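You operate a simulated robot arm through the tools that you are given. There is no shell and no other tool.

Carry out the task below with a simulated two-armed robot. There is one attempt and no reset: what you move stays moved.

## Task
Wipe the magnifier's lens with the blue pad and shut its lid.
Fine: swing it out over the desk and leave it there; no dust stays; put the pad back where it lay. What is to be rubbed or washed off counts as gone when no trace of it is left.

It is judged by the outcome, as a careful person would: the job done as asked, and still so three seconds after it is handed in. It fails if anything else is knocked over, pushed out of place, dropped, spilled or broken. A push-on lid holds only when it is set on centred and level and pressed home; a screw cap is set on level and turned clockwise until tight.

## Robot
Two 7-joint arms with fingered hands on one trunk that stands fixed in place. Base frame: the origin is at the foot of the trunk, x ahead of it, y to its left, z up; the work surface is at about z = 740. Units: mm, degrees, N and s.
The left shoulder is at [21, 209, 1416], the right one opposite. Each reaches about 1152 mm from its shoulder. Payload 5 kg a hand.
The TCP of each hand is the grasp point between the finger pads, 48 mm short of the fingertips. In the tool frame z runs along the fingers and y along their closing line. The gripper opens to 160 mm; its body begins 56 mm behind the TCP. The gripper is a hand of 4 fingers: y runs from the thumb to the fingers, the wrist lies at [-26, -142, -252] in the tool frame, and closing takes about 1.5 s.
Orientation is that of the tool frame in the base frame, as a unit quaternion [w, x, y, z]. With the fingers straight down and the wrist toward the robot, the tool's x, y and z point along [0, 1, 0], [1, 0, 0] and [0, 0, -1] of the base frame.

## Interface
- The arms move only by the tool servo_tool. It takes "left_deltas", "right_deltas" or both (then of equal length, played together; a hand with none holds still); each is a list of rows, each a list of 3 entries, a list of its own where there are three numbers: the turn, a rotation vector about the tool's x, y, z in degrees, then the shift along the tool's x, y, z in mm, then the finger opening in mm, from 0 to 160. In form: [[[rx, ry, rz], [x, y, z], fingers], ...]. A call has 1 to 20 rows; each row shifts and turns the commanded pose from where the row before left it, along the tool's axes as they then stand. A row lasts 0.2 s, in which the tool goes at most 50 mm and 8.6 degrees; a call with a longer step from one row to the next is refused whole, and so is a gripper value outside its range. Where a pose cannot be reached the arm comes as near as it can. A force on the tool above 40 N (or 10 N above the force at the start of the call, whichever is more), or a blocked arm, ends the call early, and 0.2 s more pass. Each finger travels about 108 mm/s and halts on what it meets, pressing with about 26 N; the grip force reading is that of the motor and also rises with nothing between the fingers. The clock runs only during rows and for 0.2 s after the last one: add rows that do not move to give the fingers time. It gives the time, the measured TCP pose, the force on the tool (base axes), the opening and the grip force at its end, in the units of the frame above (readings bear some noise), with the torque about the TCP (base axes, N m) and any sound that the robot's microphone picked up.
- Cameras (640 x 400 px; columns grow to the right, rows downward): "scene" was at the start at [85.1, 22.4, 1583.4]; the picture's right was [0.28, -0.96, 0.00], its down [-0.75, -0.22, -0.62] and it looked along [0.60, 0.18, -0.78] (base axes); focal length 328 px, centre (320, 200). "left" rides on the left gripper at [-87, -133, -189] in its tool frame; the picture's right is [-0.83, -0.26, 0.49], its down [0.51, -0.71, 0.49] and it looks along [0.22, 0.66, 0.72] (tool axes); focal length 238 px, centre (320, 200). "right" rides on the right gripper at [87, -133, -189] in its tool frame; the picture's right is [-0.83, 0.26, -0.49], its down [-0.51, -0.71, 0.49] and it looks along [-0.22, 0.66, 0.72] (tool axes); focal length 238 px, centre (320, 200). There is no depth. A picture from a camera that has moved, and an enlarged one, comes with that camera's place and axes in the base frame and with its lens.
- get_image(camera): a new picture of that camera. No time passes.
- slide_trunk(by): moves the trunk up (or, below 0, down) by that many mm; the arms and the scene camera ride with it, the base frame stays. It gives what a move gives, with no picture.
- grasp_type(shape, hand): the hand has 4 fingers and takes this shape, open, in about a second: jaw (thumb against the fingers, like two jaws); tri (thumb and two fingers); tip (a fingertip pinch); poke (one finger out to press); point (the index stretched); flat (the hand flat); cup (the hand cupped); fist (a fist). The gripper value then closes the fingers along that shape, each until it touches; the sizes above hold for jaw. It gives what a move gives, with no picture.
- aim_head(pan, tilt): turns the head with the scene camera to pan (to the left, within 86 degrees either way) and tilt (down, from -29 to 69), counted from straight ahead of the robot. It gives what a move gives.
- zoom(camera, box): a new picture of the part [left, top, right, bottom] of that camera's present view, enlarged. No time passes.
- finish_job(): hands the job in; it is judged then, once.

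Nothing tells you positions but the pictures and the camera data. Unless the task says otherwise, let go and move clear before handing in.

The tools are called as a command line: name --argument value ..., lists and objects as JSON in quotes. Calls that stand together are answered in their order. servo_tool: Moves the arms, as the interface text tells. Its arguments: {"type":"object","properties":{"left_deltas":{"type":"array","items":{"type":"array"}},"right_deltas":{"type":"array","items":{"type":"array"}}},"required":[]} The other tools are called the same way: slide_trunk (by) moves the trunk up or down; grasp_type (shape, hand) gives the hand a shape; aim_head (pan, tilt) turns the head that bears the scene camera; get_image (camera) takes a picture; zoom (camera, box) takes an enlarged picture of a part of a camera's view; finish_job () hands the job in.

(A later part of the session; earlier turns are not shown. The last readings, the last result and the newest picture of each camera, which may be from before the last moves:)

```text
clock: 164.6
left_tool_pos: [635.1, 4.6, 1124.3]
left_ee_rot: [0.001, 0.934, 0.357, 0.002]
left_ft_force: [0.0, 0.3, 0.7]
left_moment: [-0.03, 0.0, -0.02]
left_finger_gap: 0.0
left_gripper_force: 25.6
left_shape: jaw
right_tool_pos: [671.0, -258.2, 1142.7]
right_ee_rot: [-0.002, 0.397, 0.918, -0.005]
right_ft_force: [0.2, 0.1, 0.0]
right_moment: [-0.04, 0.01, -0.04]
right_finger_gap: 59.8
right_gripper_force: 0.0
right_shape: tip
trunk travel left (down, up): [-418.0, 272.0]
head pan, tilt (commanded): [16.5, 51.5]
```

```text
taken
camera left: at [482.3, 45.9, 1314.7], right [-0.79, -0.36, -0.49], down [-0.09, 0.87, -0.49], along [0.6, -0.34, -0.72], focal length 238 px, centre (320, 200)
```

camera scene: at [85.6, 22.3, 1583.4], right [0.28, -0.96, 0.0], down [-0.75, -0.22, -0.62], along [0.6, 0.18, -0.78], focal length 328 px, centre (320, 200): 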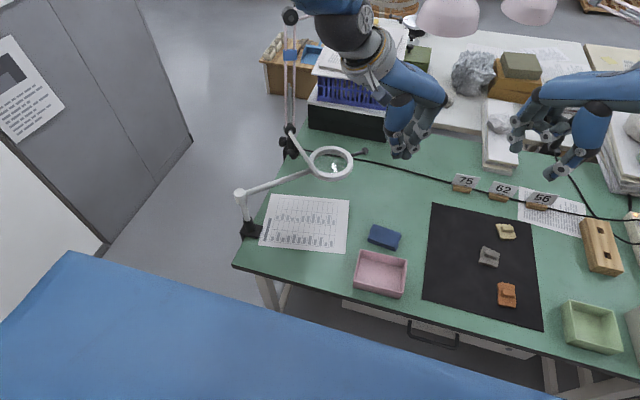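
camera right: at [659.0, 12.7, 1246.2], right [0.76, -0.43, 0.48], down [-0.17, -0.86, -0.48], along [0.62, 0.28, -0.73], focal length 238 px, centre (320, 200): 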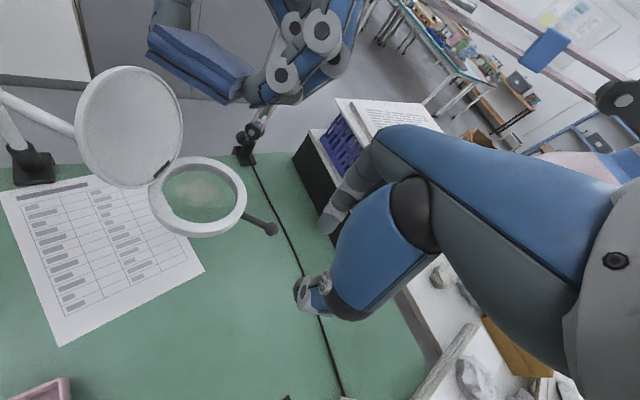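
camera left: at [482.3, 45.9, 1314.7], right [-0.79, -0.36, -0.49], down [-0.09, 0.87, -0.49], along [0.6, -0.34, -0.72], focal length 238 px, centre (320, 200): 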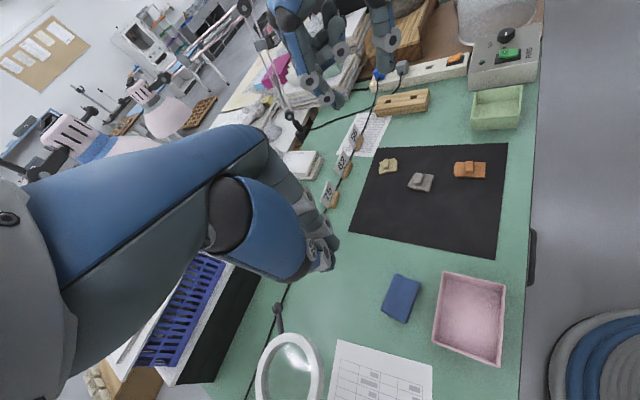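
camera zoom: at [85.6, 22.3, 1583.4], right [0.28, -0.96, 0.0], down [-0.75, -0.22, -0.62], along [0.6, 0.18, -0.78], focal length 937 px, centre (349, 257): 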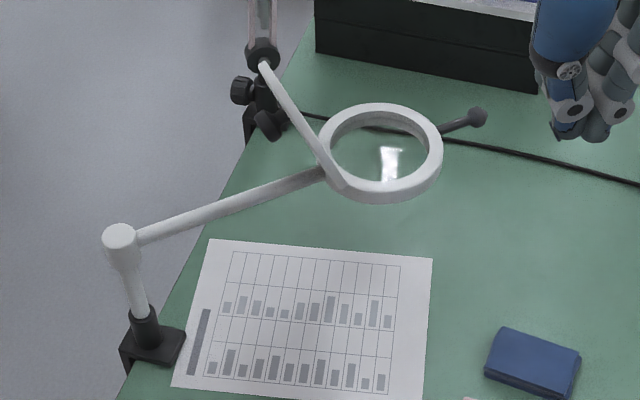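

The lid stands at about 111°. I carry the closed left hand over and behind it (post side), beside the knob.

servo_tool --left_deltas '[[[0, 0, 0], [24.7, -29.4, 0], 0], [[0, 0, 0], [24.7, -29.4, 0], 0], [[0, 0, 0], [24.7, -29.4, 0], 0], [[0, 0, 0], [24.7, -29.4, 0], 0], [[0, 0, 0], [24.7, -29.4, 0], 0], [[0, 0, 0], [24.7, -29.4, 0], 0], [[0, 0, 0], [24.7, -29.4, 0], 0], [[0, 0, 0], [24.7, -29.4, 0], 0], [[0, 0, 0], [24.7, -29.4, 0], 0], [[0, 0, 0], [0, 0, 0], 0]]'

get_image --camera "scene"

get_image --camera "left"

get_image --camera "right"

```text
clock: 166.8
left_tool_pos: [624.2, 348.7, 1127.4]
left_ee_rot: [0.0, 0.934, 0.356, 0.002]
left_ft_force: [0.8, 0.2, -0.1]
left_moment: [0.1, 0.03, -0.01]
left_finger_gap: 0.0
left_gripper_force: 25.8
left_shape: jaw
right_tool_pos: [670.0, -259.6, 1142.3]
right_ee_rot: [-0.001, 0.398, 0.917, -0.003]
right_ft_force: [0.4, -1.1, -0.9]
right_moment: [0.06, 0.01, 0.03]
right_finger_gap: 59.8
right_gripper_force: 0.0
right_shape: tip
trunk travel left (down, up): [-418.0, 272.0]
head pan, tilt (commanded): [16.5, 51.5]
```

```text
taken
camera scene: at [85.5, 20.4, 1583.4], right [0.28, -0.96, 0.0], down [-0.75, -0.22, -0.62], along [0.6, 0.18, -0.78], focal length 328 px, centre (320, 200)
```

scene: 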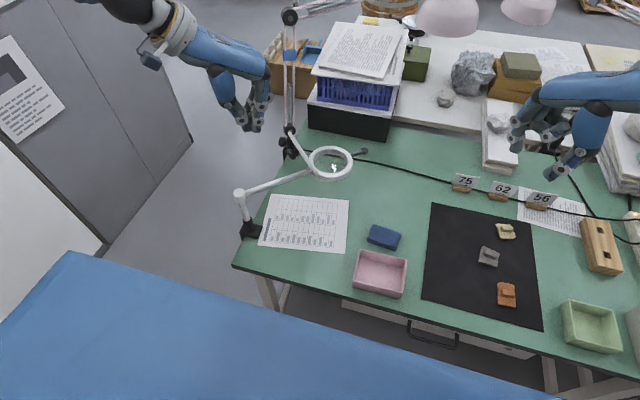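

```text
taken
camera left: at [470.8, 391.0, 1316.9], right [-0.79, -0.36, -0.49], down [-0.09, 0.87, -0.49], along [0.6, -0.34, -0.72], focal length 238 px, centre (320, 200)
```

left: 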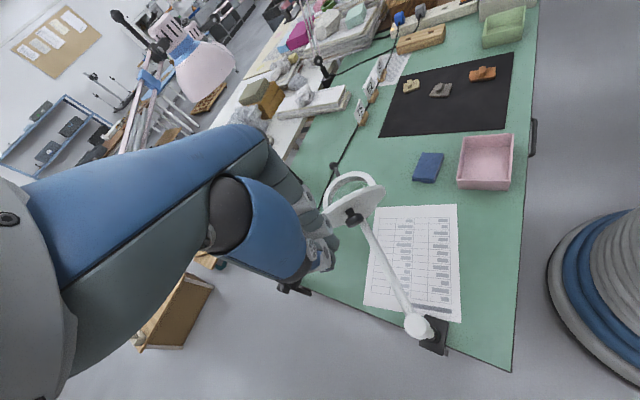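

```text
taken
camera right: at [516.0, -286.0, 1332.7], right [0.76, -0.43, 0.48], down [-0.17, -0.86, -0.48], along [0.62, 0.28, -0.73], focal length 238 px, centre (320, 200)
```

right: 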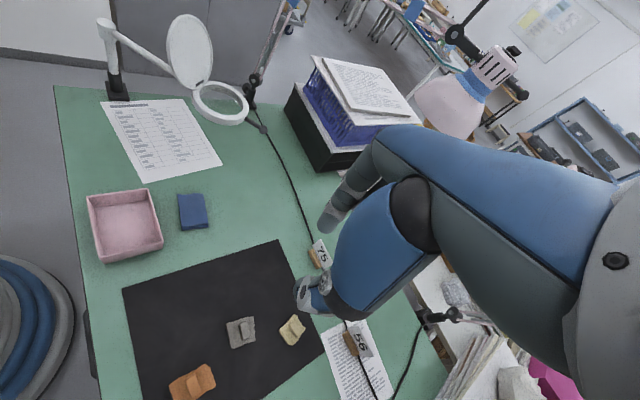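

The hand is behind the lid. I lower it and push the lid gently outward.

servo_tool --left_deltas '[[[0, 0, 0], [0, 0, 31], 0], [[0, 0, 0], [0, 0, 31], 0], [[0, 0, 0], [0, 0, 31], 0], [[0, 0, 0], [0, 12, 0], 0], [[0, 0, 0], [0, 12, 0], 0], [[0, 0, 0], [0, 12, 0], 0], [[0, 0, 0], [0, 12, 0], 0], [[0, 0, 0], [0, 0, 0], 0]]'

zoom --camera "scene" --box '[230, 80, 380, 220]'

zoom --camera "right" --box '[100, 0, 280, 140]'

```text
clock: 168.6
left_tool_pos: [657.4, 313.1, 1031.1]
left_ee_rot: [0.001, 0.934, 0.356, 0.002]
left_ft_force: [-0.1, 0.7, -0.2]
left_moment: [0.0, 0.0, -0.04]
left_finger_gap: 0.3
left_gripper_force: 25.7
left_shape: jaw
right_tool_pos: [670.0, -258.2, 1142.1]
right_ee_rot: [-0.001, 0.397, 0.918, -0.004]
right_ft_force: [-0.2, 0.8, -0.5]
right_moment: [-0.03, 0.01, 0.0]
right_finger_gap: 60.1
right_gripper_force: 0.2
right_shape: tip
trunk travel left (down, up): [-418.0, 272.0]
head pan, tilt (commanded): [16.5, 51.5]
```

```text
2.86 times, centred on (305, 150) of scene
camera zoom: at [84.9, 22.8, 1583.4], right [0.28, -0.96, 0.0], down [-0.75, -0.22, -0.62], along [0.6, 0.18, -0.78], focal length 937 px, centre (363, 343)
```

zoom: 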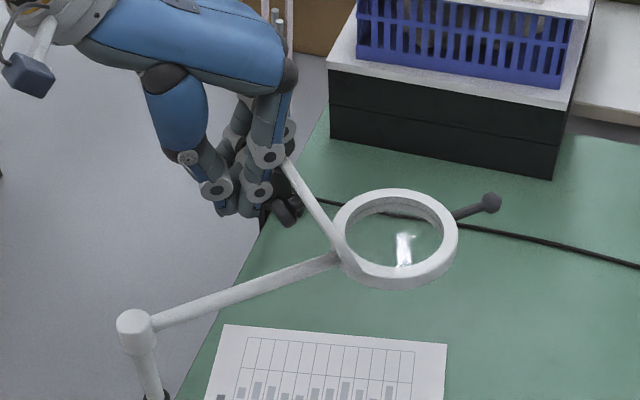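

```text
2.86 times, centred on (190, 70) of right
camera zoom: at [515.5, -283.7, 1333.5], right [0.76, -0.43, 0.48], down [-0.17, -0.86, -0.48], along [0.62, 0.28, -0.73], focal length 681 px, centre (691, 571)
```

zoom: 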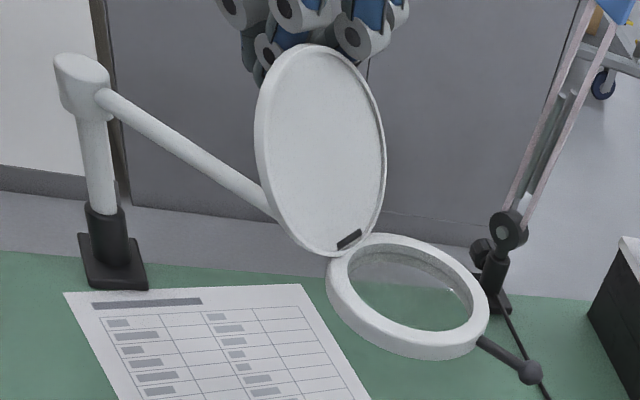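

servo_tool --left_deltas '[[[0, 0, 0], [0, 8, 0], 0], [[0, 0, 0], [0, 8, 0], 0], [[0, 0, 0], [0, 8, 0], 0], [[0, 0, 0], [0, 8, 0], 0], [[0, 0, 0], [0, 8, 0], 0], [[0, 0, 0], [0, 8, 0], 0], [[0, 0, 0], [0, 8, 0], 0], [[0, 0, 0], [0, 8, 0], 0], [[0, 0, 0], [0, 8, 0], 0], [[0, 0, 0], [0, 8, 0], 0], [[0, 0, 0], [0, 0, 0], 0]]'

zoom --camera "scene" --box '[230, 80, 380, 220]'

zoom --camera "right" --box '[100, 0, 280, 140]'

```text
clock: 171.0
left_tool_pos: [712.1, 253.9, 1032.3]
left_ee_rot: [0.002, 0.934, 0.357, 0.001]
left_ft_force: [0.3, -0.4, -0.3]
left_moment: [0.02, -0.02, 0.02]
left_finger_gap: 0.1
left_gripper_force: 26.6
left_shape: jaw
right_tool_pos: [669.5, -258.0, 1143.4]
right_ee_rot: [-0.002, 0.397, 0.918, -0.004]
right_ft_force: [0.1, 0.6, 0.4]
right_moment: [-0.01, -0.01, -0.04]
right_finger_gap: 59.7
right_gripper_force: 0.1
right_shape: tip
trunk travel left (down, up): [-418.0, 272.0]
head pan, tilt (commanded): [16.5, 51.5]
```

```text
2.86 times, centred on (305, 150) of scene
camera zoom: at [85.1, 22.4, 1583.4], right [0.28, -0.96, 0.0], down [-0.75, -0.22, -0.62], along [0.6, 0.18, -0.78], focal length 937 px, centre (363, 343)
```

zoom: 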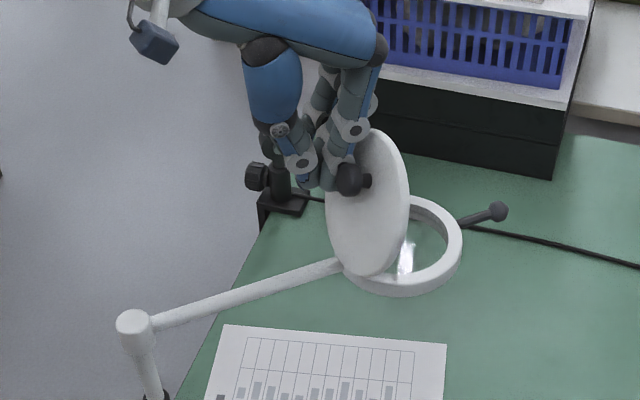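

```text
2.86 times, centred on (190, 70) of right
camera zoom: at [515.7, -284.1, 1333.4], right [0.76, -0.43, 0.48], down [-0.17, -0.86, -0.48], along [0.62, 0.28, -0.73], focal length 681 px, centre (691, 571)
```

zoom: 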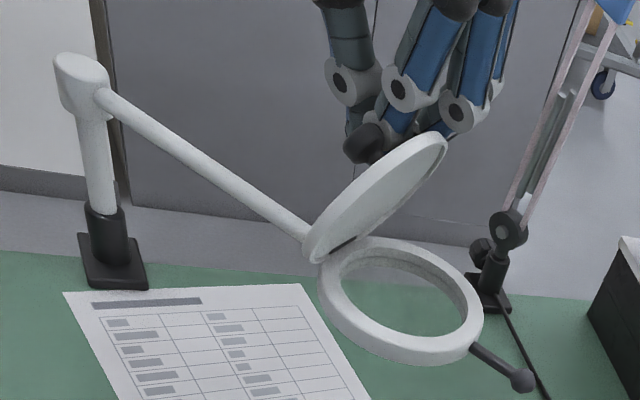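

The lid is following nicely, at about 60°. I continue outward and slightly downward.

servo_tool --left_deltas '[[[0, 0, 0], [0, 7, 1.5], 0], [[0, 0, 0], [0, 7, 2], 0], [[0, 0, 0], [0, 7, 2.5], 0], [[0, 0, 0], [0, 7, 3], 0], [[0, 0, 0], [0, 7, 3.5], 0], [[0, 0, 0], [0, 7, 4], 0], [[0, 0, 0], [0, 0, 0], 0]]'

zoom --camera "scene" --box '[230, 80, 380, 220]'

zoom --camera "right" --box '[100, 0, 280, 140]'

```text
clock: 172.6
left_tool_pos: [739.7, 221.1, 1015.1]
left_ee_rot: [0.001, 0.934, 0.356, 0.001]
left_ft_force: [-0.3, -0.4, -0.7]
left_moment: [0.01, -0.04, 0.02]
left_finger_gap: 0.1
left_gripper_force: 26.3
left_shape: jaw
right_tool_pos: [670.2, -257.8, 1142.2]
right_ee_rot: [-0.001, 0.398, 0.917, -0.004]
right_ft_force: [0.3, 0.0, -0.5]
right_moment: [-0.01, 0.0, 0.0]
right_finger_gap: 60.0
right_gripper_force: 0.2
right_shape: tip
trunk travel left (down, up): [-418.0, 272.0]
head pan, tilt (commanded): [16.5, 51.5]
```

```text
2.86 times, centred on (305, 150) of scene
camera zoom: at [84.9, 22.2, 1583.4], right [0.28, -0.96, 0.0], down [-0.75, -0.22, -0.62], along [0.6, 0.18, -0.78], focal length 937 px, centre (363, 343)
```

zoom: 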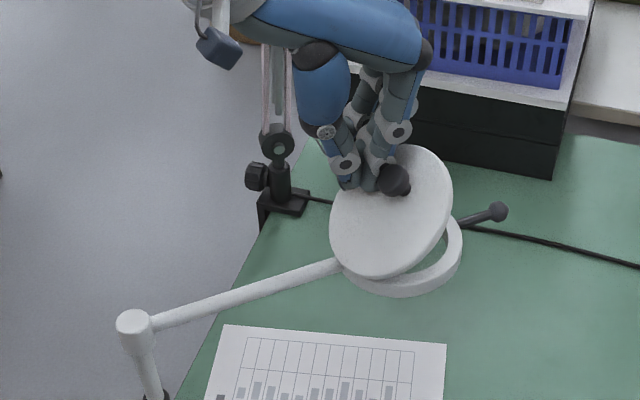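

```text
2.86 times, centred on (190, 70) of right
camera zoom: at [515.5, -284.3, 1333.4], right [0.76, -0.43, 0.48], down [-0.17, -0.86, -0.48], along [0.62, 0.28, -0.73], focal length 681 px, centre (691, 571)
```

zoom: 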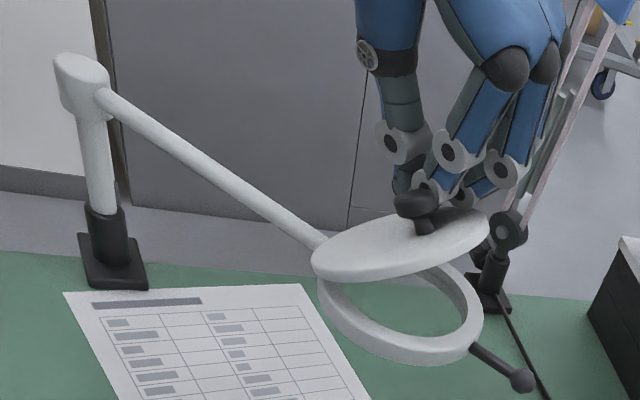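

About 35° now. I press it further down.

servo_tool --left_deltas '[[[0, 0, 0], [0, 4, 5], 0], [[0, 0, 0], [0, 4, 5], 0], [[0, 0, 0], [0, 4, 5], 0], [[0, 0, 0], [0, 4, 5], 0], [[0, 0, 0], [0, 3, 4], 0], [[0, 0, 0], [0, 0, 0], 0]]'

zoom --camera "scene" --box '[230, 80, 380, 220]'

zoom --camera "right" --box '[100, 0, 280, 140]'

```text
clock: 174.0
left_tool_pos: [751.8, 207.7, 991.2]
left_ee_rot: [0.001, 0.934, 0.357, 0.001]
left_ft_force: [0.5, -0.6, 1.2]
left_moment: [-0.02, -0.04, -0.03]
left_finger_gap: 0.0
left_gripper_force: 26.4
left_shape: jaw
right_tool_pos: [670.0, -257.9, 1142.5]
right_ee_rot: [-0.001, 0.397, 0.918, -0.003]
right_ft_force: [-0.1, -0.1, -0.4]
right_moment: [-0.03, -0.04, -0.01]
right_finger_gap: 59.8
right_gripper_force: 0.0
right_shape: tip
trunk travel left (down, up): [-418.0, 272.0]
head pan, tilt (commanded): [16.5, 51.5]
```

```text
2.86 times, centred on (305, 150) of scene
camera zoom: at [85.1, 22.2, 1583.4], right [0.28, -0.96, 0.0], down [-0.75, -0.22, -0.62], along [0.6, 0.18, -0.78], focal length 937 px, centre (363, 343)
```

zoom: 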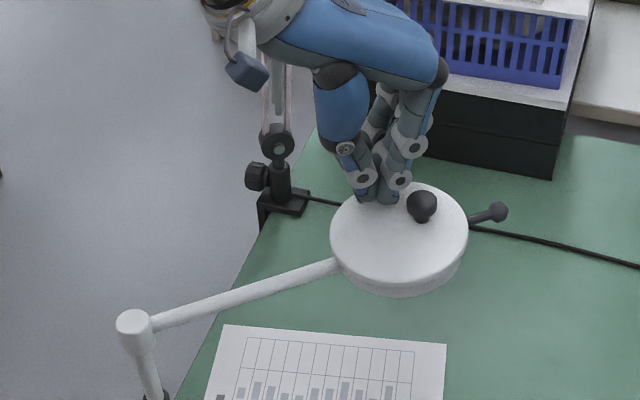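

```text
2.86 times, centred on (190, 70) of right
camera zoom: at [515.7, -284.3, 1333.3], right [0.76, -0.43, 0.48], down [-0.17, -0.86, -0.48], along [0.62, 0.28, -0.73], focal length 681 px, centre (691, 571)
```

zoom: 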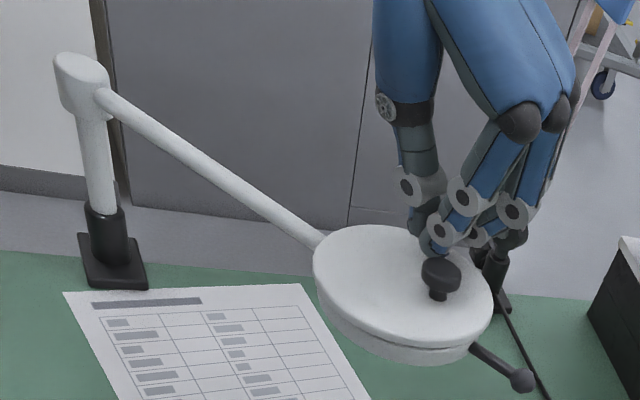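

Nearly shut. I press the last few mm until it seats.

servo_tool --left_deltas '[[[0, 0, 0], [0, 1, 2.5], 0], [[0, 0, 0], [0, 1, 2.5], 0], [[0, 0, 0], [0, 1, 2], 0], [[0, 0, 0], [0, 0, 1.5], 0], [[0, 0, 0], [0, 0, 0], 0]]'

zoom --camera "right" --box '[160, 60, 260, 140]'

```text
clock: 175.2
left_tool_pos: [755.0, 205.1, 982.5]
left_ee_rot: [0.001, 0.934, 0.357, 0.002]
left_ft_force: [-0.1, -0.2, -0.3]
left_moment: [-0.01, -0.01, -0.01]
left_finger_gap: 0.1
left_gripper_force: 26.2
left_shape: jaw
right_tool_pos: [671.0, -258.0, 1142.6]
right_ee_rot: [-0.002, 0.397, 0.918, -0.004]
right_ft_force: [-1.2, -0.6, 0.3]
right_moment: [-0.02, 0.01, 0.0]
right_finger_gap: 59.7
right_gripper_force: 0.2
right_shape: tip
trunk travel left (down, up): [-418.0, 272.0]
head pan, tilt (commanded): [16.5, 51.5]
```

```text
5.00 times, centred on (210, 100) of right
camera zoom: at [515.8, -284.5, 1333.2], right [0.76, -0.43, 0.48], down [-0.17, -0.86, -0.48], along [0.62, 0.28, -0.73], focal length 1192 px, centre (870, 700)
```

zoom: 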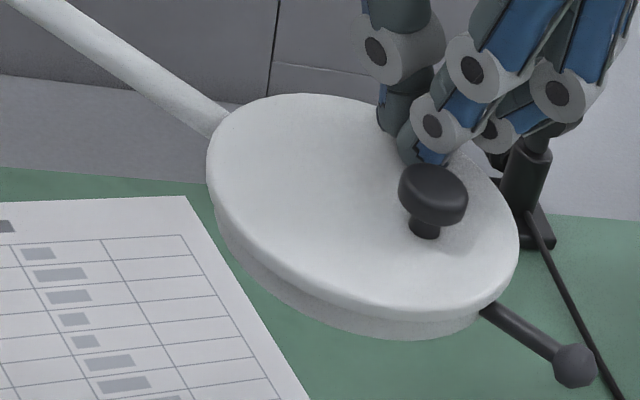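

servo_tool --left_deltas '[[[0, 0, 0], [0, 0, 1.5], 0], [[0, 0, 0], [0, 0, 1.5], 0], [[0, 0, 0], [0, 0, 0], 0]]'

servo_tool --left_deltas '[[[0, 0, 0], [0, 0, 1.5], 0], [[0, 0, 0], [0, 0, 1.5], 0], [[0, 0, 0], [0, 0, 0], 0]]'

zoom --camera "right" --box '[160, 60, 260, 140]'

```text
clock: 176.0
left_tool_pos: [753.5, 206.4, 978.9]
left_ee_rot: [0.001, 0.934, 0.357, 0.001]
left_ft_force: [-0.4, 0.1, 0.1]
left_moment: [0.0, -0.05, 0.0]
left_finger_gap: 0.3
left_gripper_force: 26.0
left_shape: jaw
right_tool_pos: [669.9, -257.3, 1142.6]
right_ee_rot: [-0.002, 0.398, 0.917, -0.004]
right_ft_force: [-0.3, 0.3, 0.4]
right_moment: [0.0, 0.01, 0.0]
right_finger_gap: 59.8
right_gripper_force: 0.0
right_shape: tip
trunk travel left (down, up): [-418.0, 272.0]
head pan, tilt (commanded): [16.5, 51.5]
```

```text
clock: 176.8
left_tool_pos: [752.8, 206.4, 976.9]
left_ee_rot: [0.001, 0.934, 0.357, 0.003]
left_ft_force: [0.6, 0.2, 0.3]
left_moment: [-0.04, 0.02, -0.03]
left_finger_gap: 0.0
left_gripper_force: 25.4
left_shape: jaw
right_tool_pos: [669.8, -257.9, 1142.0]
right_ee_rot: [-0.002, 0.398, 0.918, -0.004]
right_ft_force: [1.3, -0.8, -0.6]
right_moment: [0.03, -0.03, -0.02]
right_finger_gap: 59.5
right_gripper_force: 0.1
right_shape: tip
trunk travel left (down, up): [-418.0, 272.0]
head pan, tilt (commanded): [16.5, 51.5]
```

```text
5.00 times, centred on (210, 100) of right
camera zoom: at [515.8, -284.5, 1333.2], right [0.76, -0.43, 0.48], down [-0.17, -0.86, -0.48], along [0.62, 0.28, -0.73], focal length 1192 px, centre (870, 700)
```

zoom: 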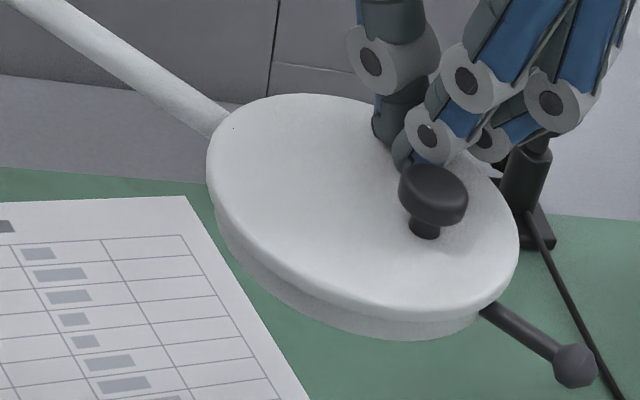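

The lid looks shut already. I go a little lower to confirm it's seated by feel.

servo_tool --left_deltas '[[[0, 0, 0], [0, 0, 1.5], 0], [[0, 0, 0], [0, 0, 1.5], 0], [[0, 0, 0], [0, 0, 0], 0]]'

servo_tool --left_deltas '[[[0, 0, 0], [0, 0, 1.5], 0], [[0, 0, 0], [0, 0, 1], 0], [[0, 0, 0], [0, 0, 0], 0]]'

zoom --camera "scene" --box '[290, 130, 370, 190]'

```text
clock: 177.6
left_tool_pos: [753.1, 204.7, 977.1]
left_ee_rot: [0.002, 0.934, 0.356, 0.004]
left_ft_force: [-4.7, 3.1, 24.8]
left_moment: [0.25, 0.49, 0.06]
left_finger_gap: 0.0
left_gripper_force: 26.1
left_shape: jaw
right_tool_pos: [668.4, -259.2, 1142.8]
right_ee_rot: [-0.001, 0.397, 0.918, -0.004]
right_ft_force: [-0.3, -0.7, 0.3]
right_moment: [-0.04, 0.05, -0.03]
right_finger_gap: 60.0
right_gripper_force: 0.0
right_shape: tip
trunk travel left (down, up): [-418.0, 272.0]
head pan, tilt (commanded): [16.5, 51.5]
```

```text
clock: 178.2
left_tool_pos: [757.9, 204.5, 976.7]
left_ee_rot: [0.003, 0.934, 0.358, 0.004]
left_ft_force: [-4.1, 2.1, 17.5]
left_moment: [0.08, 0.56, -0.07]
left_finger_gap: 0.0
left_gripper_force: 25.7
left_shape: jaw
right_tool_pos: [670.3, -258.8, 1142.6]
right_ee_rot: [-0.002, 0.397, 0.918, -0.004]
right_ft_force: [0.8, 0.2, -0.3]
right_moment: [0.0, 0.13, -0.01]
right_finger_gap: 59.6
right_gripper_force: 0.1
right_shape: tip
trunk travel left (down, up): [-418.0, 272.0]
head pan, tilt (commanded): [16.5, 51.5]
stopped in row 3 (left hand): the force on the tool passed its limit at 41 N (the readings are from after the stop); the commanded pose is now the measured one
```

```text
6.67 times, centred on (330, 160) of scene
camera zoom: at [85.0, 21.9, 1583.2], right [0.28, -0.96, 0.0], down [-0.75, -0.22, -0.62], along [0.6, 0.18, -0.78], focal length 2186 px, centre (253, 467)
```

zoom: 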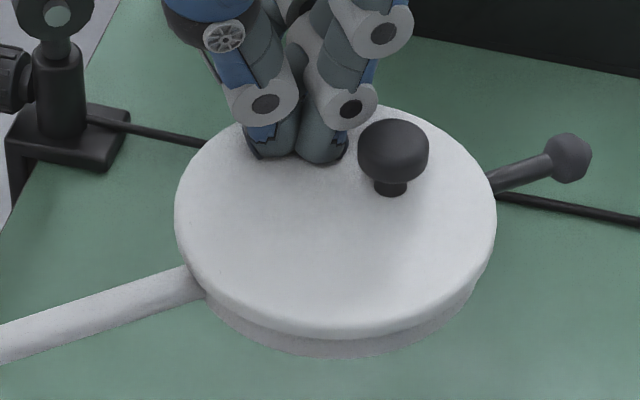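

The lid is firmly seated. I lift the left hand straight up.

servo_tool --left_deltas '[[[0, 0, 0], [0, 0, -10], 0], [[0, 0, 0], [0, 0, -35], 0], [[0, 0, 0], [0, 0, -40], 0], [[0, 0, 0], [0, 0, -40], 0], [[0, 0, 0], [0, 0, 0], 0]]'

zoom --camera "scene" --box '[230, 110, 390, 250]'

zoom --camera "right" --box '[160, 60, 260, 140]'

```text
clock: 179.4
left_tool_pos: [754.1, 205.2, 1098.3]
left_ee_rot: [0.002, 0.934, 0.357, 0.003]
left_ft_force: [0.8, 0.5, 0.7]
left_moment: [0.0, 0.03, -0.02]
left_finger_gap: 0.2
left_gripper_force: 25.9
left_shape: jaw
right_tool_pos: [670.8, -257.5, 1141.3]
right_ee_rot: [-0.003, 0.396, 0.918, -0.006]
right_ft_force: [0.0, 0.8, -0.2]
right_moment: [-0.02, 0.03, -0.01]
right_finger_gap: 59.4
right_gripper_force: 0.0
right_shape: tip
trunk travel left (down, up): [-418.0, 272.0]
head pan, tilt (commanded): [16.5, 51.5]
```

```text
2.86 times, centred on (310, 180) of scene
camera zoom: at [86.1, 22.3, 1583.3], right [0.28, -0.96, 0.0], down [-0.75, -0.22, -0.62], along [0.6, 0.18, -0.78], focal length 937 px, centre (349, 257)
```

zoom: 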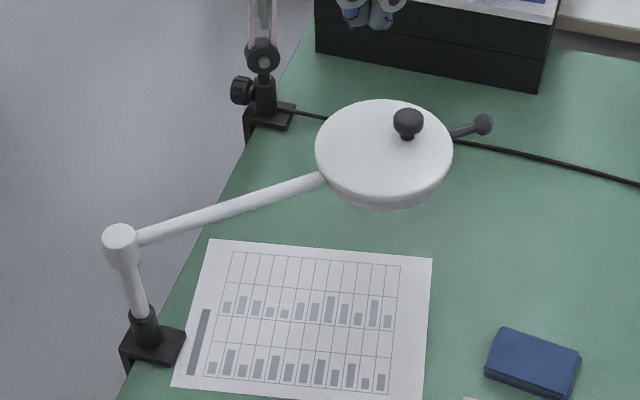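

```text
5.00 times, centred on (210, 100) of right
camera zoom: at [516.5, -284.2, 1332.9], right [0.76, -0.43, 0.48], down [-0.17, -0.86, -0.48], along [0.62, 0.28, -0.73], focal length 1192 px, centre (870, 700)
```

zoom: 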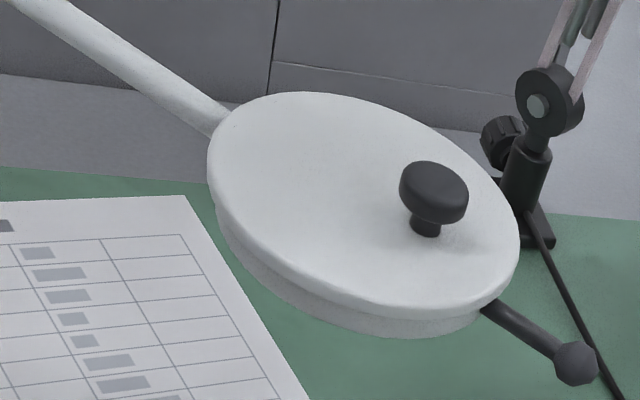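

The lid is shut and seated. Now I'll swing the magnifier further out over the desk: left hand to the far side of the arm tube, then push.

servo_tool --left_deltas '[[[0, 0, 0], [9.3, -37.4, 0], 0], [[0, 0, 0], [9.3, -37.4, 0], 0], [[0, 0, 0], [9.3, -37.4, 0], 0], [[0, 0, 0], [0, 0, 35], 0], [[0, 0, 0], [0, 0, 35], 0], [[0, 0, 0], [0, 0, 0], 0]]'

zoom --camera "scene" --box '[210, 80, 390, 250]'

get_image --camera "left"

```text
clock: 180.8
left_tool_pos: [700.9, 306.7, 1029.5]
left_ee_rot: [0.002, 0.934, 0.356, 0.005]
left_ft_force: [0.2, -0.5, 0.7]
left_moment: [0.02, 0.0, 0.02]
left_finger_gap: 0.2
left_gripper_force: 25.8
left_shape: jaw
right_tool_pos: [669.3, -257.6, 1142.7]
right_ee_rot: [-0.001, 0.397, 0.918, -0.005]
right_ft_force: [-0.8, 0.1, 0.0]
right_moment: [0.05, -0.05, -0.03]
right_finger_gap: 59.8
right_gripper_force: 0.1
right_shape: tip
trunk travel left (down, up): [-418.0, 272.0]
head pan, tilt (commanded): [16.5, 51.5]
```

```text
2.35 times, centred on (300, 165) of scene
camera zoom: at [84.3, 21.6, 1583.5], right [0.28, -0.96, 0.0], down [-0.75, -0.22, -0.62], along [0.6, 0.18, -0.78], focal length 772 px, centre (367, 282)
```

zoom: 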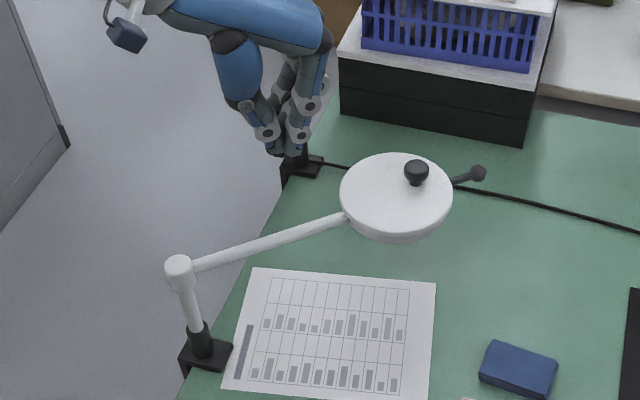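

```text
taken
camera left: at [546.3, 347.8, 1218.2], right [-0.79, -0.36, -0.49], down [-0.09, 0.86, -0.49], along [0.61, -0.34, -0.72], focal length 238 px, centre (320, 200)
```

left: 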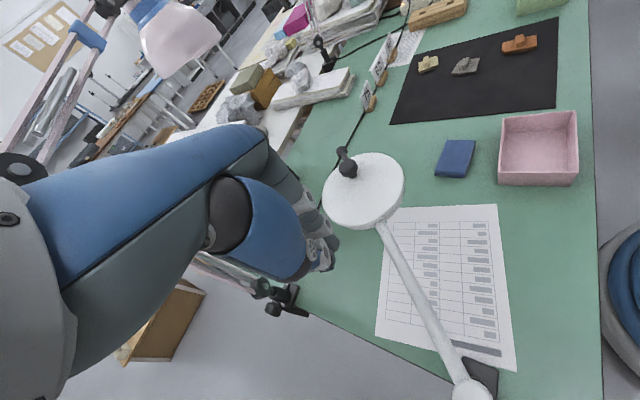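

servo_tool --left_deltas '[[[0, 0, 0], [0, 0, 34], 0], [[0, 0, 0], [0, 0, 34], 0], [[0, 0, 0], [0, 0, 34], 0], [[0, 0, 0], [-8, 0, 0], 0], [[0, 0, 0], [-8, 0, 0], 0], [[0, 0, 0], [-8, 0, 0], 0], [[0, 0, 0], [-8, 0, 0], 0], [[0, 0, 0], [-6, 0, 0], 0], [[0, 0, 0], [0, 0, 0], 0]]'

zoom --camera "scene" --box '[210, 80, 390, 250]'

```text
clock: 182.8
left_tool_pos: [673.9, 283.1, 928.0]
left_ee_rot: [0.003, 0.934, 0.358, 0.004]
left_ft_force: [3.5, 1.6, -1.6]
left_moment: [0.04, -0.05, 0.04]
left_finger_gap: 0.0
left_gripper_force: 26.0
left_shape: jaw
right_tool_pos: [671.7, -257.1, 1141.2]
right_ee_rot: [-0.002, 0.397, 0.918, -0.004]
right_ft_force: [-0.1, -0.1, -0.7]
right_moment: [-0.01, 0.0, 0.01]
right_finger_gap: 59.9
right_gripper_force: 0.0
right_shape: tip
trunk travel left (down, up): [-418.0, 272.0]
head pan, tilt (commanded): [16.5, 51.5]
```

```text
2.35 times, centred on (300, 165) of scene
camera zoom: at [85.4, 22.1, 1583.4], right [0.28, -0.96, 0.0], down [-0.75, -0.22, -0.62], along [0.6, 0.18, -0.78], focal length 772 px, centre (367, 282)
```

zoom: 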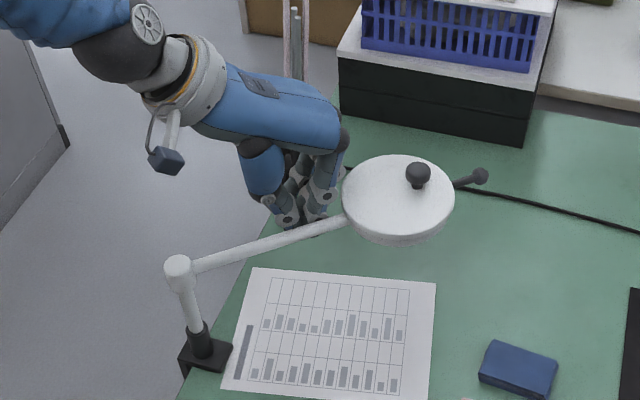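

Contact made. I follow the arc, pushing the arm round.

servo_tool --left_deltas '[[[0, 0, 2], [-5.25, 0.7, 0], 0], [[0, 0, 2], [-5.25, 0.7, 0], 0], [[0, 0, 2], [-5.25, 0.7, 0], 0], [[0, 0, 2], [-5.25, 0.7, 0], 0], [[0, 0, 2], [-5.25, 0.7, 0], 0], [[0, 0, 2], [-5.25, 0.7, 0], 0], [[0, 0, 2], [-5.25, 0.7, 0], 0], [[0, 0, 0], [0, 0, 0], 0]]'

zoom --camera "scene" --box '[210, 80, 420, 270]'

```text
clock: 184.7
left_tool_pos: [647.6, 257.1, 924.9]
left_ee_rot: [0.002, 0.971, 0.24, 0.004]
left_ft_force: [3.4, 0.6, 0.5]
left_moment: [-0.04, -0.06, 0.05]
left_finger_gap: 0.0
left_gripper_force: 26.1
left_shape: jaw
right_tool_pos: [670.2, -257.1, 1141.8]
right_ee_rot: [-0.002, 0.398, 0.917, -0.005]
right_ft_force: [0.6, 0.7, -0.1]
right_moment: [0.04, 0.0, 0.03]
right_finger_gap: 59.8
right_gripper_force: 0.0
right_shape: tip
trunk travel left (down, up): [-418.0, 272.0]
head pan, tilt (commanded): [16.5, 51.5]
```

```text
2.11 times, centred on (315, 175) of scene
camera zoom: at [85.3, 22.0, 1583.4], right [0.28, -0.96, 0.0], down [-0.75, -0.22, -0.62], along [0.6, 0.18, -0.78], focal length 690 px, centre (330, 253)
```

zoom: 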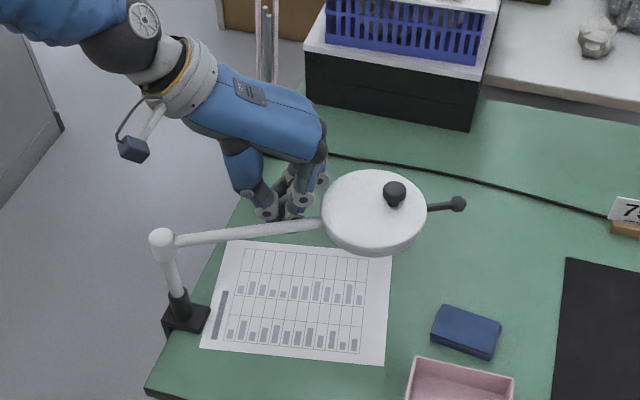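

servo_tool --left_deltas '[[[0, 0, 2], [-5.25, 0.7, 0], 0], [[0, 0, 2], [-5.25, 0.7, 0], 0], [[0, 0, 2], [-5.25, 0.7, 0], 0], [[0, 0, 2], [-5.25, 0.7, 0], 0], [[0, 0, 2], [-5.25, 0.7, 0], 0], [[0, 0, 2], [-5.25, 0.7, 0], 0], [[0, 0, 0], [0, 0, 0], 0]]'

get_image --camera "scene"

zoom --camera "scene" --box '[210, 80, 420, 270]'

```text
clock: 186.2
left_tool_pos: [621.1, 240.0, 924.8]
left_ee_rot: [0.001, 0.99, 0.138, 0.004]
left_ft_force: [2.9, -1.0, 1.2]
left_moment: [-0.01, -0.01, 0.09]
left_finger_gap: 0.0
left_gripper_force: 26.3
left_shape: jaw
right_tool_pos: [669.6, -258.0, 1141.8]
right_ee_rot: [-0.002, 0.398, 0.918, -0.004]
right_ft_force: [-0.2, 0.6, -0.2]
right_moment: [0.01, -0.02, -0.04]
right_finger_gap: 60.0
right_gripper_force: 0.0
right_shape: tip
trunk travel left (down, up): [-418.0, 272.0]
head pan, tilt (commanded): [16.5, 51.5]
```

```text
taken
camera scene: at [85.5, 22.0, 1583.4], right [0.28, -0.96, 0.0], down [-0.75, -0.22, -0.62], along [0.6, 0.18, -0.78], focal length 328 px, centre (320, 200)
```

scene: 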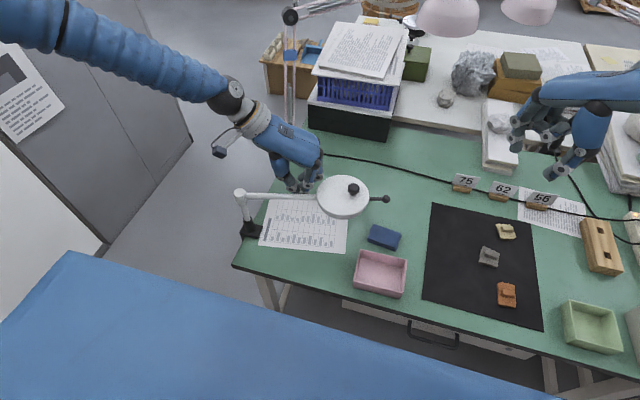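

```text
2.11 times, centred on (315, 175) of scene
camera zoom: at [85.5, 22.0, 1583.4], right [0.28, -0.96, 0.0], down [-0.75, -0.22, -0.62], along [0.6, 0.18, -0.78], focal length 690 px, centre (330, 253)
```

zoom: 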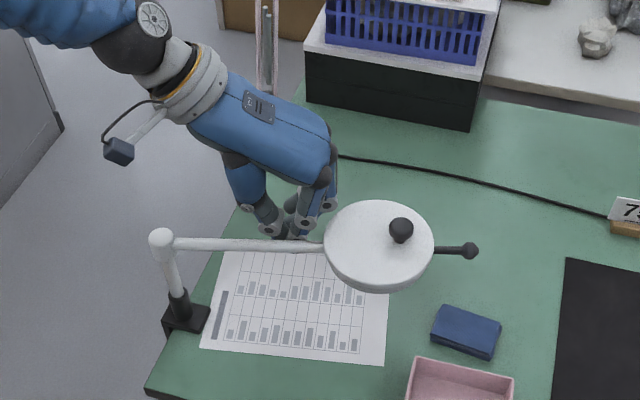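

The magnifier is now about 64° out from its parked position, with the head at roughly (613, 116), well over the desk. I back the left hand off and raise it away.

servo_tool --left_deltas '[[[0, 0, 0], [15, 0, 0], 0], [[0, 0, 0], [25, -10, 0], 0], [[0, 0, 0], [25, -20, -15], 0], [[0, 0, 0], [0, -25, -35], 0], [[0, 0, 0], [0, -25, -35], 0], [[0, 0, 0], [0, -30, -35], 0], [[0, 0, 0], [0, -40, -25], 0], [[0, 0, 0], [0, -40, -20], 0], [[0, 0, 0], [0, -40, -20], 0], [[0, 0, 0], [0, 0, 0], 0]]'

get_image --camera "scene"

zoom --camera "scene" --box '[330, 200, 450, 300]'

```text
clock: 188.4
left_tool_pos: [623.6, 479.5, 1113.2]
left_ee_rot: [0.001, 0.991, 0.137, 0.003]
left_ft_force: [0.4, -0.6, -0.4]
left_moment: [0.05, 0.09, -0.03]
left_finger_gap: 0.0
left_gripper_force: 25.5
left_shape: jaw
right_tool_pos: [670.7, -259.3, 1141.8]
right_ee_rot: [-0.002, 0.398, 0.917, -0.005]
right_ft_force: [-0.2, 0.0, -0.2]
right_moment: [0.07, 0.04, 0.02]
right_finger_gap: 59.9
right_gripper_force: 0.1
right_shape: tip
trunk travel left (down, up): [-418.0, 272.0]
head pan, tilt (commanded): [16.5, 51.5]
```

```text
taken
camera scene: at [86.2, 21.3, 1583.3], right [0.28, -0.96, 0.0], down [-0.75, -0.22, -0.62], along [0.6, 0.18, -0.78], focal length 328 px, centre (320, 200)
```

scene: 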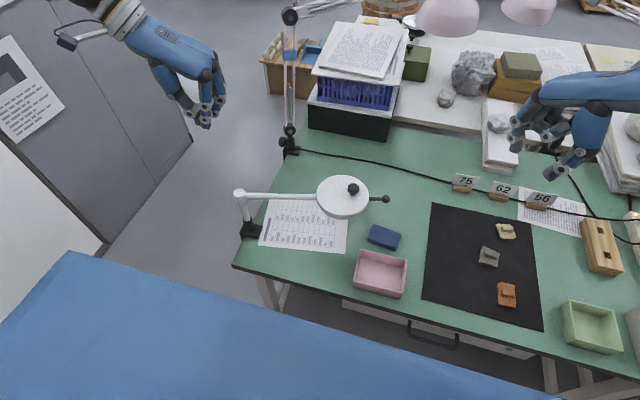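

```text
4.00 times, centred on (390, 250) of scene
camera zoom: at [86.2, 21.3, 1583.3], right [0.28, -0.96, 0.0], down [-0.75, -0.22, -0.62], along [0.6, 0.18, -0.78], focal length 1312 px, centre (40, 0)
```

zoom: 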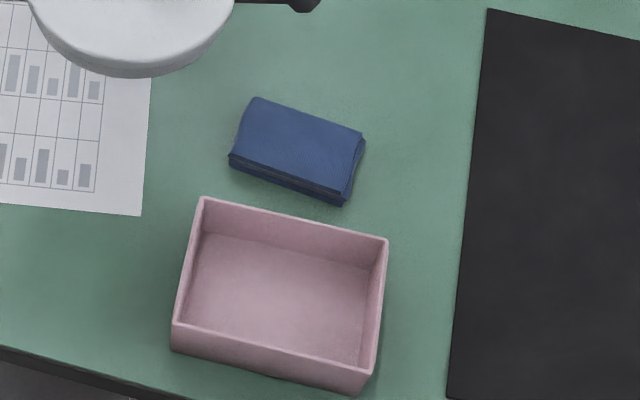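

Everything else stands as before except the tray, ~6 mm nearer than at the start. I use the right fingertips inside the tray to ease it back; first I position above it.

servo_tool --right_deltas '[[[0, 0, 7.27], [0, 0, 0], 40], [[0, 0, 7.27], [0, 0, 0], 20], [[0, 0, 7.27], [0, 0, 0], 0], [[0, 0, 7.27], [0, 0, 0], 0], [[0, 0, 7.27], [0, 0, 0], 0], [[0, 0, 7.27], [0, 0, 0], 0], [[0, 0, 0], [30.5, -18.75, 0], 0], [[0, 0, 0], [30.5, -18.75, 0], 0], [[0, 0, 0], [30.5, -18.75, 0], 0], [[0, 0, 0], [30.5, -18.75, 0], 0], [[0, 0, 0], [30.5, -18.75, 0], 0], [[0, 0, 0], [30.5, -18.75, 0], 0], [[0, 0, 0], [30.5, -18.75, 0], 0], [[0, 0, 0], [30.5, -18.75, 0], 0], [[0, 0, 0], [0, 0, 40], 0], [[0, 0, 0], [0, 0, 40], 0], [[0, 0, 0], [0, 0, 40], 0], [[0, 0, 0], [0, 0, 40], 0], [[0, 0, 0], [0, 0, 0], 0]]'

get_image --camera "scene"

get_image --camera "right"

```text
clock: 192.4
left_tool_pos: [621.6, 479.4, 1112.6]
left_ee_rot: [0.002, 0.991, 0.137, 0.004]
left_ft_force: [-0.7, 0.4, 1.1]
left_moment: [-0.03, -0.06, 0.01]
left_finger_gap: 0.0
left_gripper_force: 26.4
left_shape: jaw
right_tool_pos: [519.7, -12.8, 980.6]
right_ee_rot: [-0.001, 0.71, 0.704, -0.004]
right_ft_force: [-1.0, 0.6, 0.4]
right_moment: [-0.02, -0.09, 0.03]
right_finger_gap: 0.0
right_gripper_force: 26.2
right_shape: tip
trunk travel left (down, up): [-418.0, 272.0]
head pan, tilt (commanded): [16.5, 51.5]
```

```text
taken
camera scene: at [83.6, 22.6, 1583.6], right [0.28, -0.96, 0.0], down [-0.75, -0.22, -0.62], along [0.6, 0.18, -0.78], focal length 328 px, centre (320, 200)
```

scene: 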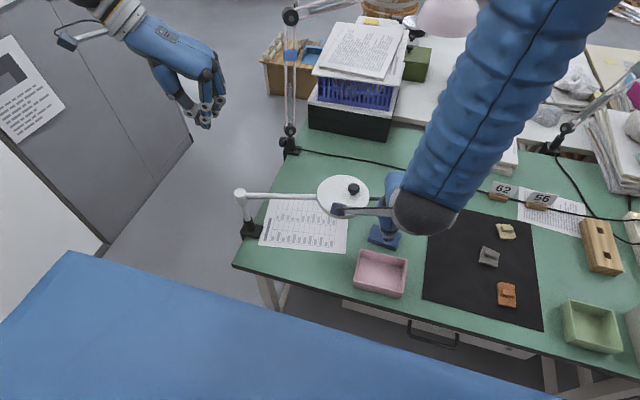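

```text
taken
camera right: at [389.5, 76.4, 1170.7], right [0.25, -0.83, 0.49], down [-0.72, -0.5, -0.48], along [0.65, -0.23, -0.72], focal length 238 px, centre (320, 200)
```

right: 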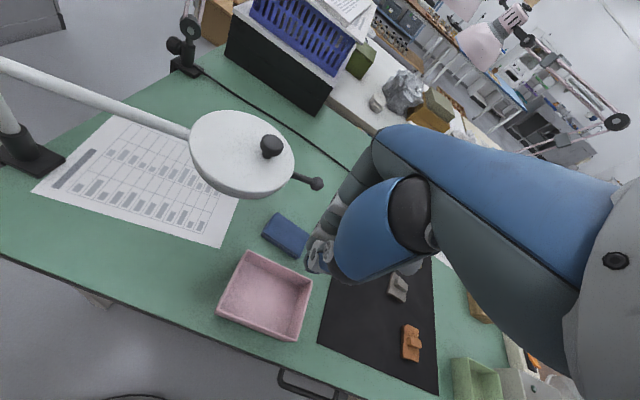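

servo_tool --right_deltas '[[[0, 0, 0], [0, 0, 40], 0], [[0, 0, 0], [0, 0, 40], 0], [[0, 0, 0], [0, 0, 40], 0], [[0, 0, 0], [0, 0, 30], 0], [[0, 0, 0], [0, 0, 0], 0]]'

zoom --camera "scene" --box '[330, 170, 450, 300]'

get_image --camera "right"

```text
clock: 193.7
left_tool_pos: [622.6, 478.3, 1115.1]
left_ee_rot: [0.002, 0.991, 0.137, 0.004]
left_ft_force: [0.7, 0.0, 0.1]
left_moment: [0.02, -0.04, 0.01]
left_finger_gap: 0.0
left_gripper_force: 26.2
left_shape: jaw
right_tool_pos: [519.7, -16.2, 830.1]
right_ee_rot: [0.001, 0.71, 0.704, -0.005]
right_ft_force: [-0.8, -0.8, 0.4]
right_moment: [0.02, -0.01, -0.02]
right_finger_gap: 0.0
right_gripper_force: 25.9
right_shape: tip
trunk travel left (down, up): [-418.0, 272.0]
head pan, tilt (commanded): [16.5, 51.5]
```

```text
3.08 times, centred on (390, 235) of scene
camera zoom: at [84.8, 22.4, 1583.5], right [0.28, -0.96, 0.0], down [-0.75, -0.22, -0.62], along [0.6, 0.18, -0.78], focal length 1009 px, centre (105, 92)
```

zoom: 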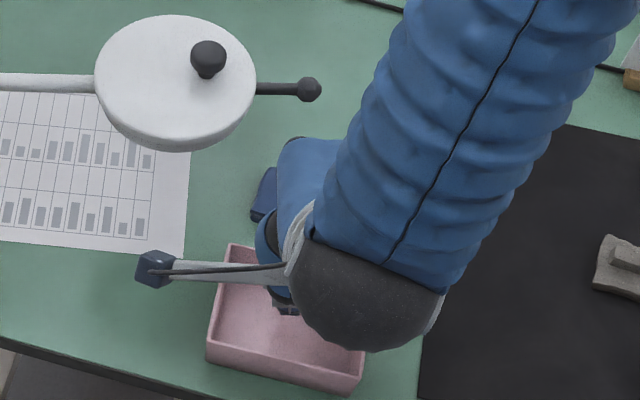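

```text
taken
camera right: at [390.0, 73.3, 1021.3], right [0.25, -0.83, 0.49], down [-0.72, -0.5, -0.48], along [0.65, -0.23, -0.72], focal length 238 px, centre (320, 200)
```

right: 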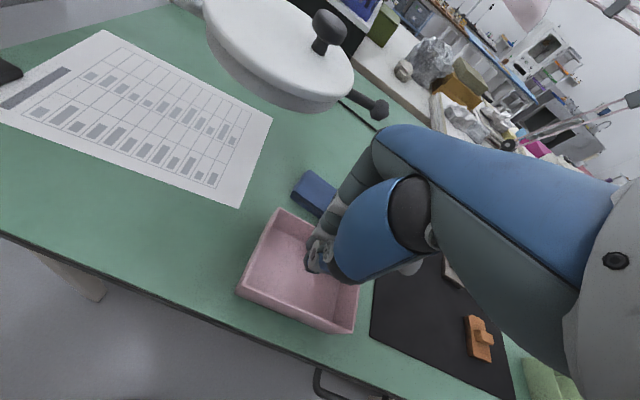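

servo_tool --right_deltas '[[[0, 0, 0], [0, 0, 13], 0], [[0, 0, 0], [0, 0, 13], 0], [[0, 0, 0], [0, 3, 0], 0], [[0, 0, 0], [0, 3, 0], 0], [[0, 0, 0], [0, 3, 0], 0], [[0, 0, 0], [0, 0, 0], 0]]'

zoom --camera "right" --box '[220, 160, 400, 340]'

zoom --camera "scene" --box '[330, 200, 450, 300]'

```text
clock: 195.1
left_tool_pos: [623.2, 479.2, 1113.3]
left_ee_rot: [0.002, 0.99, 0.138, 0.004]
left_ft_force: [-0.1, 0.1, -0.5]
left_moment: [-0.02, 0.01, -0.01]
left_finger_gap: 0.0
left_gripper_force: 25.7
left_shape: jaw
right_tool_pos: [528.2, -15.7, 805.2]
right_ee_rot: [0.0, 0.71, 0.704, -0.005]
right_ft_force: [-0.2, -0.2, -0.9]
right_moment: [-0.03, 0.0, -0.01]
right_finger_gap: 0.0
right_gripper_force: 25.8
right_shape: tip
trunk travel left (down, up): [-418.0, 272.0]
head pan, tilt (commanded): [16.5, 51.5]
```

```text
2.22 times, centred on (310, 250) of right
camera zoom: at [398.3, 74.0, 995.2], right [0.26, -0.83, 0.49], down [-0.72, -0.5, -0.48], along [0.65, -0.23, -0.73], focal length 530 px, centre (342, 89)
```

zoom: 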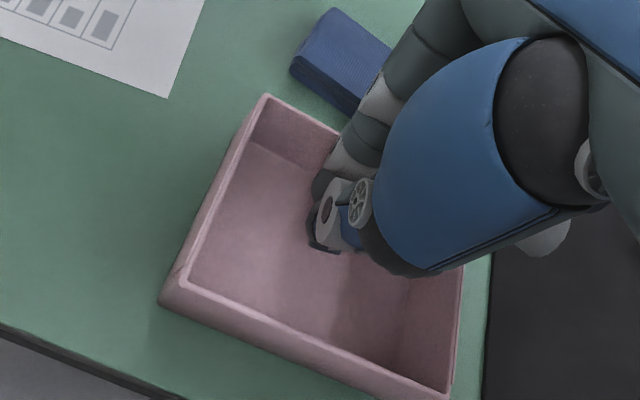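

```text
4.00 times, centred on (390, 250) of scene
camera zoom: at [85.1, 22.4, 1583.4], right [0.28, -0.96, 0.0], down [-0.75, -0.22, -0.62], along [0.6, 0.18, -0.78], focal length 1312 px, centre (40, 0)
```

zoom: 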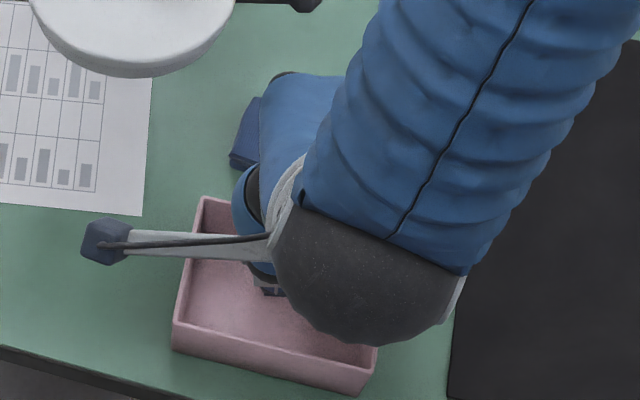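

servo_tool --right_deltas '[[[0, 0, 0], [0, 2.5, 0], 0], [[0, 0, 0], [0, 2.5, 0], 0], [[0, 0, 0], [0, 2.5, 0], 0], [[0, 0, 0], [0, 0, 0], 0]]'

zoom --camera "scene" --box '[330, 200, 450, 300]'

zoom --camera "right" --box '[220, 160, 400, 340]'

```text
clock: 196.1
left_tool_pos: [622.4, 478.6, 1111.8]
left_ee_rot: [0.002, 0.991, 0.137, 0.004]
left_ft_force: [0.3, 0.3, -0.6]
left_moment: [-0.01, 0.03, -0.01]
left_finger_gap: 0.0
left_gripper_force: 25.6
left_shape: jaw
right_tool_pos: [535.8, -14.0, 805.0]
right_ee_rot: [0.0, 0.71, 0.704, -0.005]
right_ft_force: [0.5, -0.4, 0.6]
right_moment: [0.0, -0.02, 0.02]
right_finger_gap: 0.0
right_gripper_force: 25.9
right_shape: tip
trunk travel left (down, up): [-418.0, 272.0]
head pan, tilt (commanded): [16.5, 51.5]
```

```text
4.00 times, centred on (390, 250) of scene
camera zoom: at [85.0, 22.4, 1583.4], right [0.28, -0.96, 0.0], down [-0.75, -0.22, -0.62], along [0.6, 0.18, -0.78], focal length 1312 px, centre (40, 0)
```

zoom: 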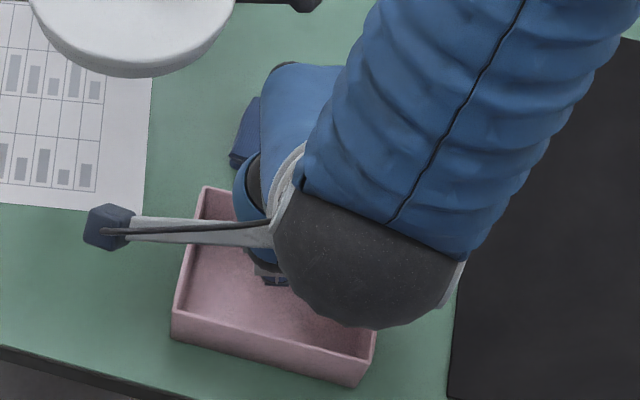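

```text
2.22 times, centred on (310, 250) of right
camera zoom: at [406.0, 74.9, 995.2], right [0.25, -0.83, 0.49], down [-0.72, -0.5, -0.48], along [0.65, -0.23, -0.73], focal length 530 px, centre (342, 89)
```

zoom: 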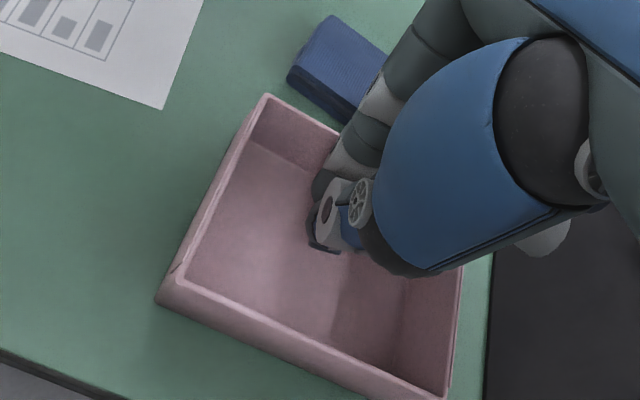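

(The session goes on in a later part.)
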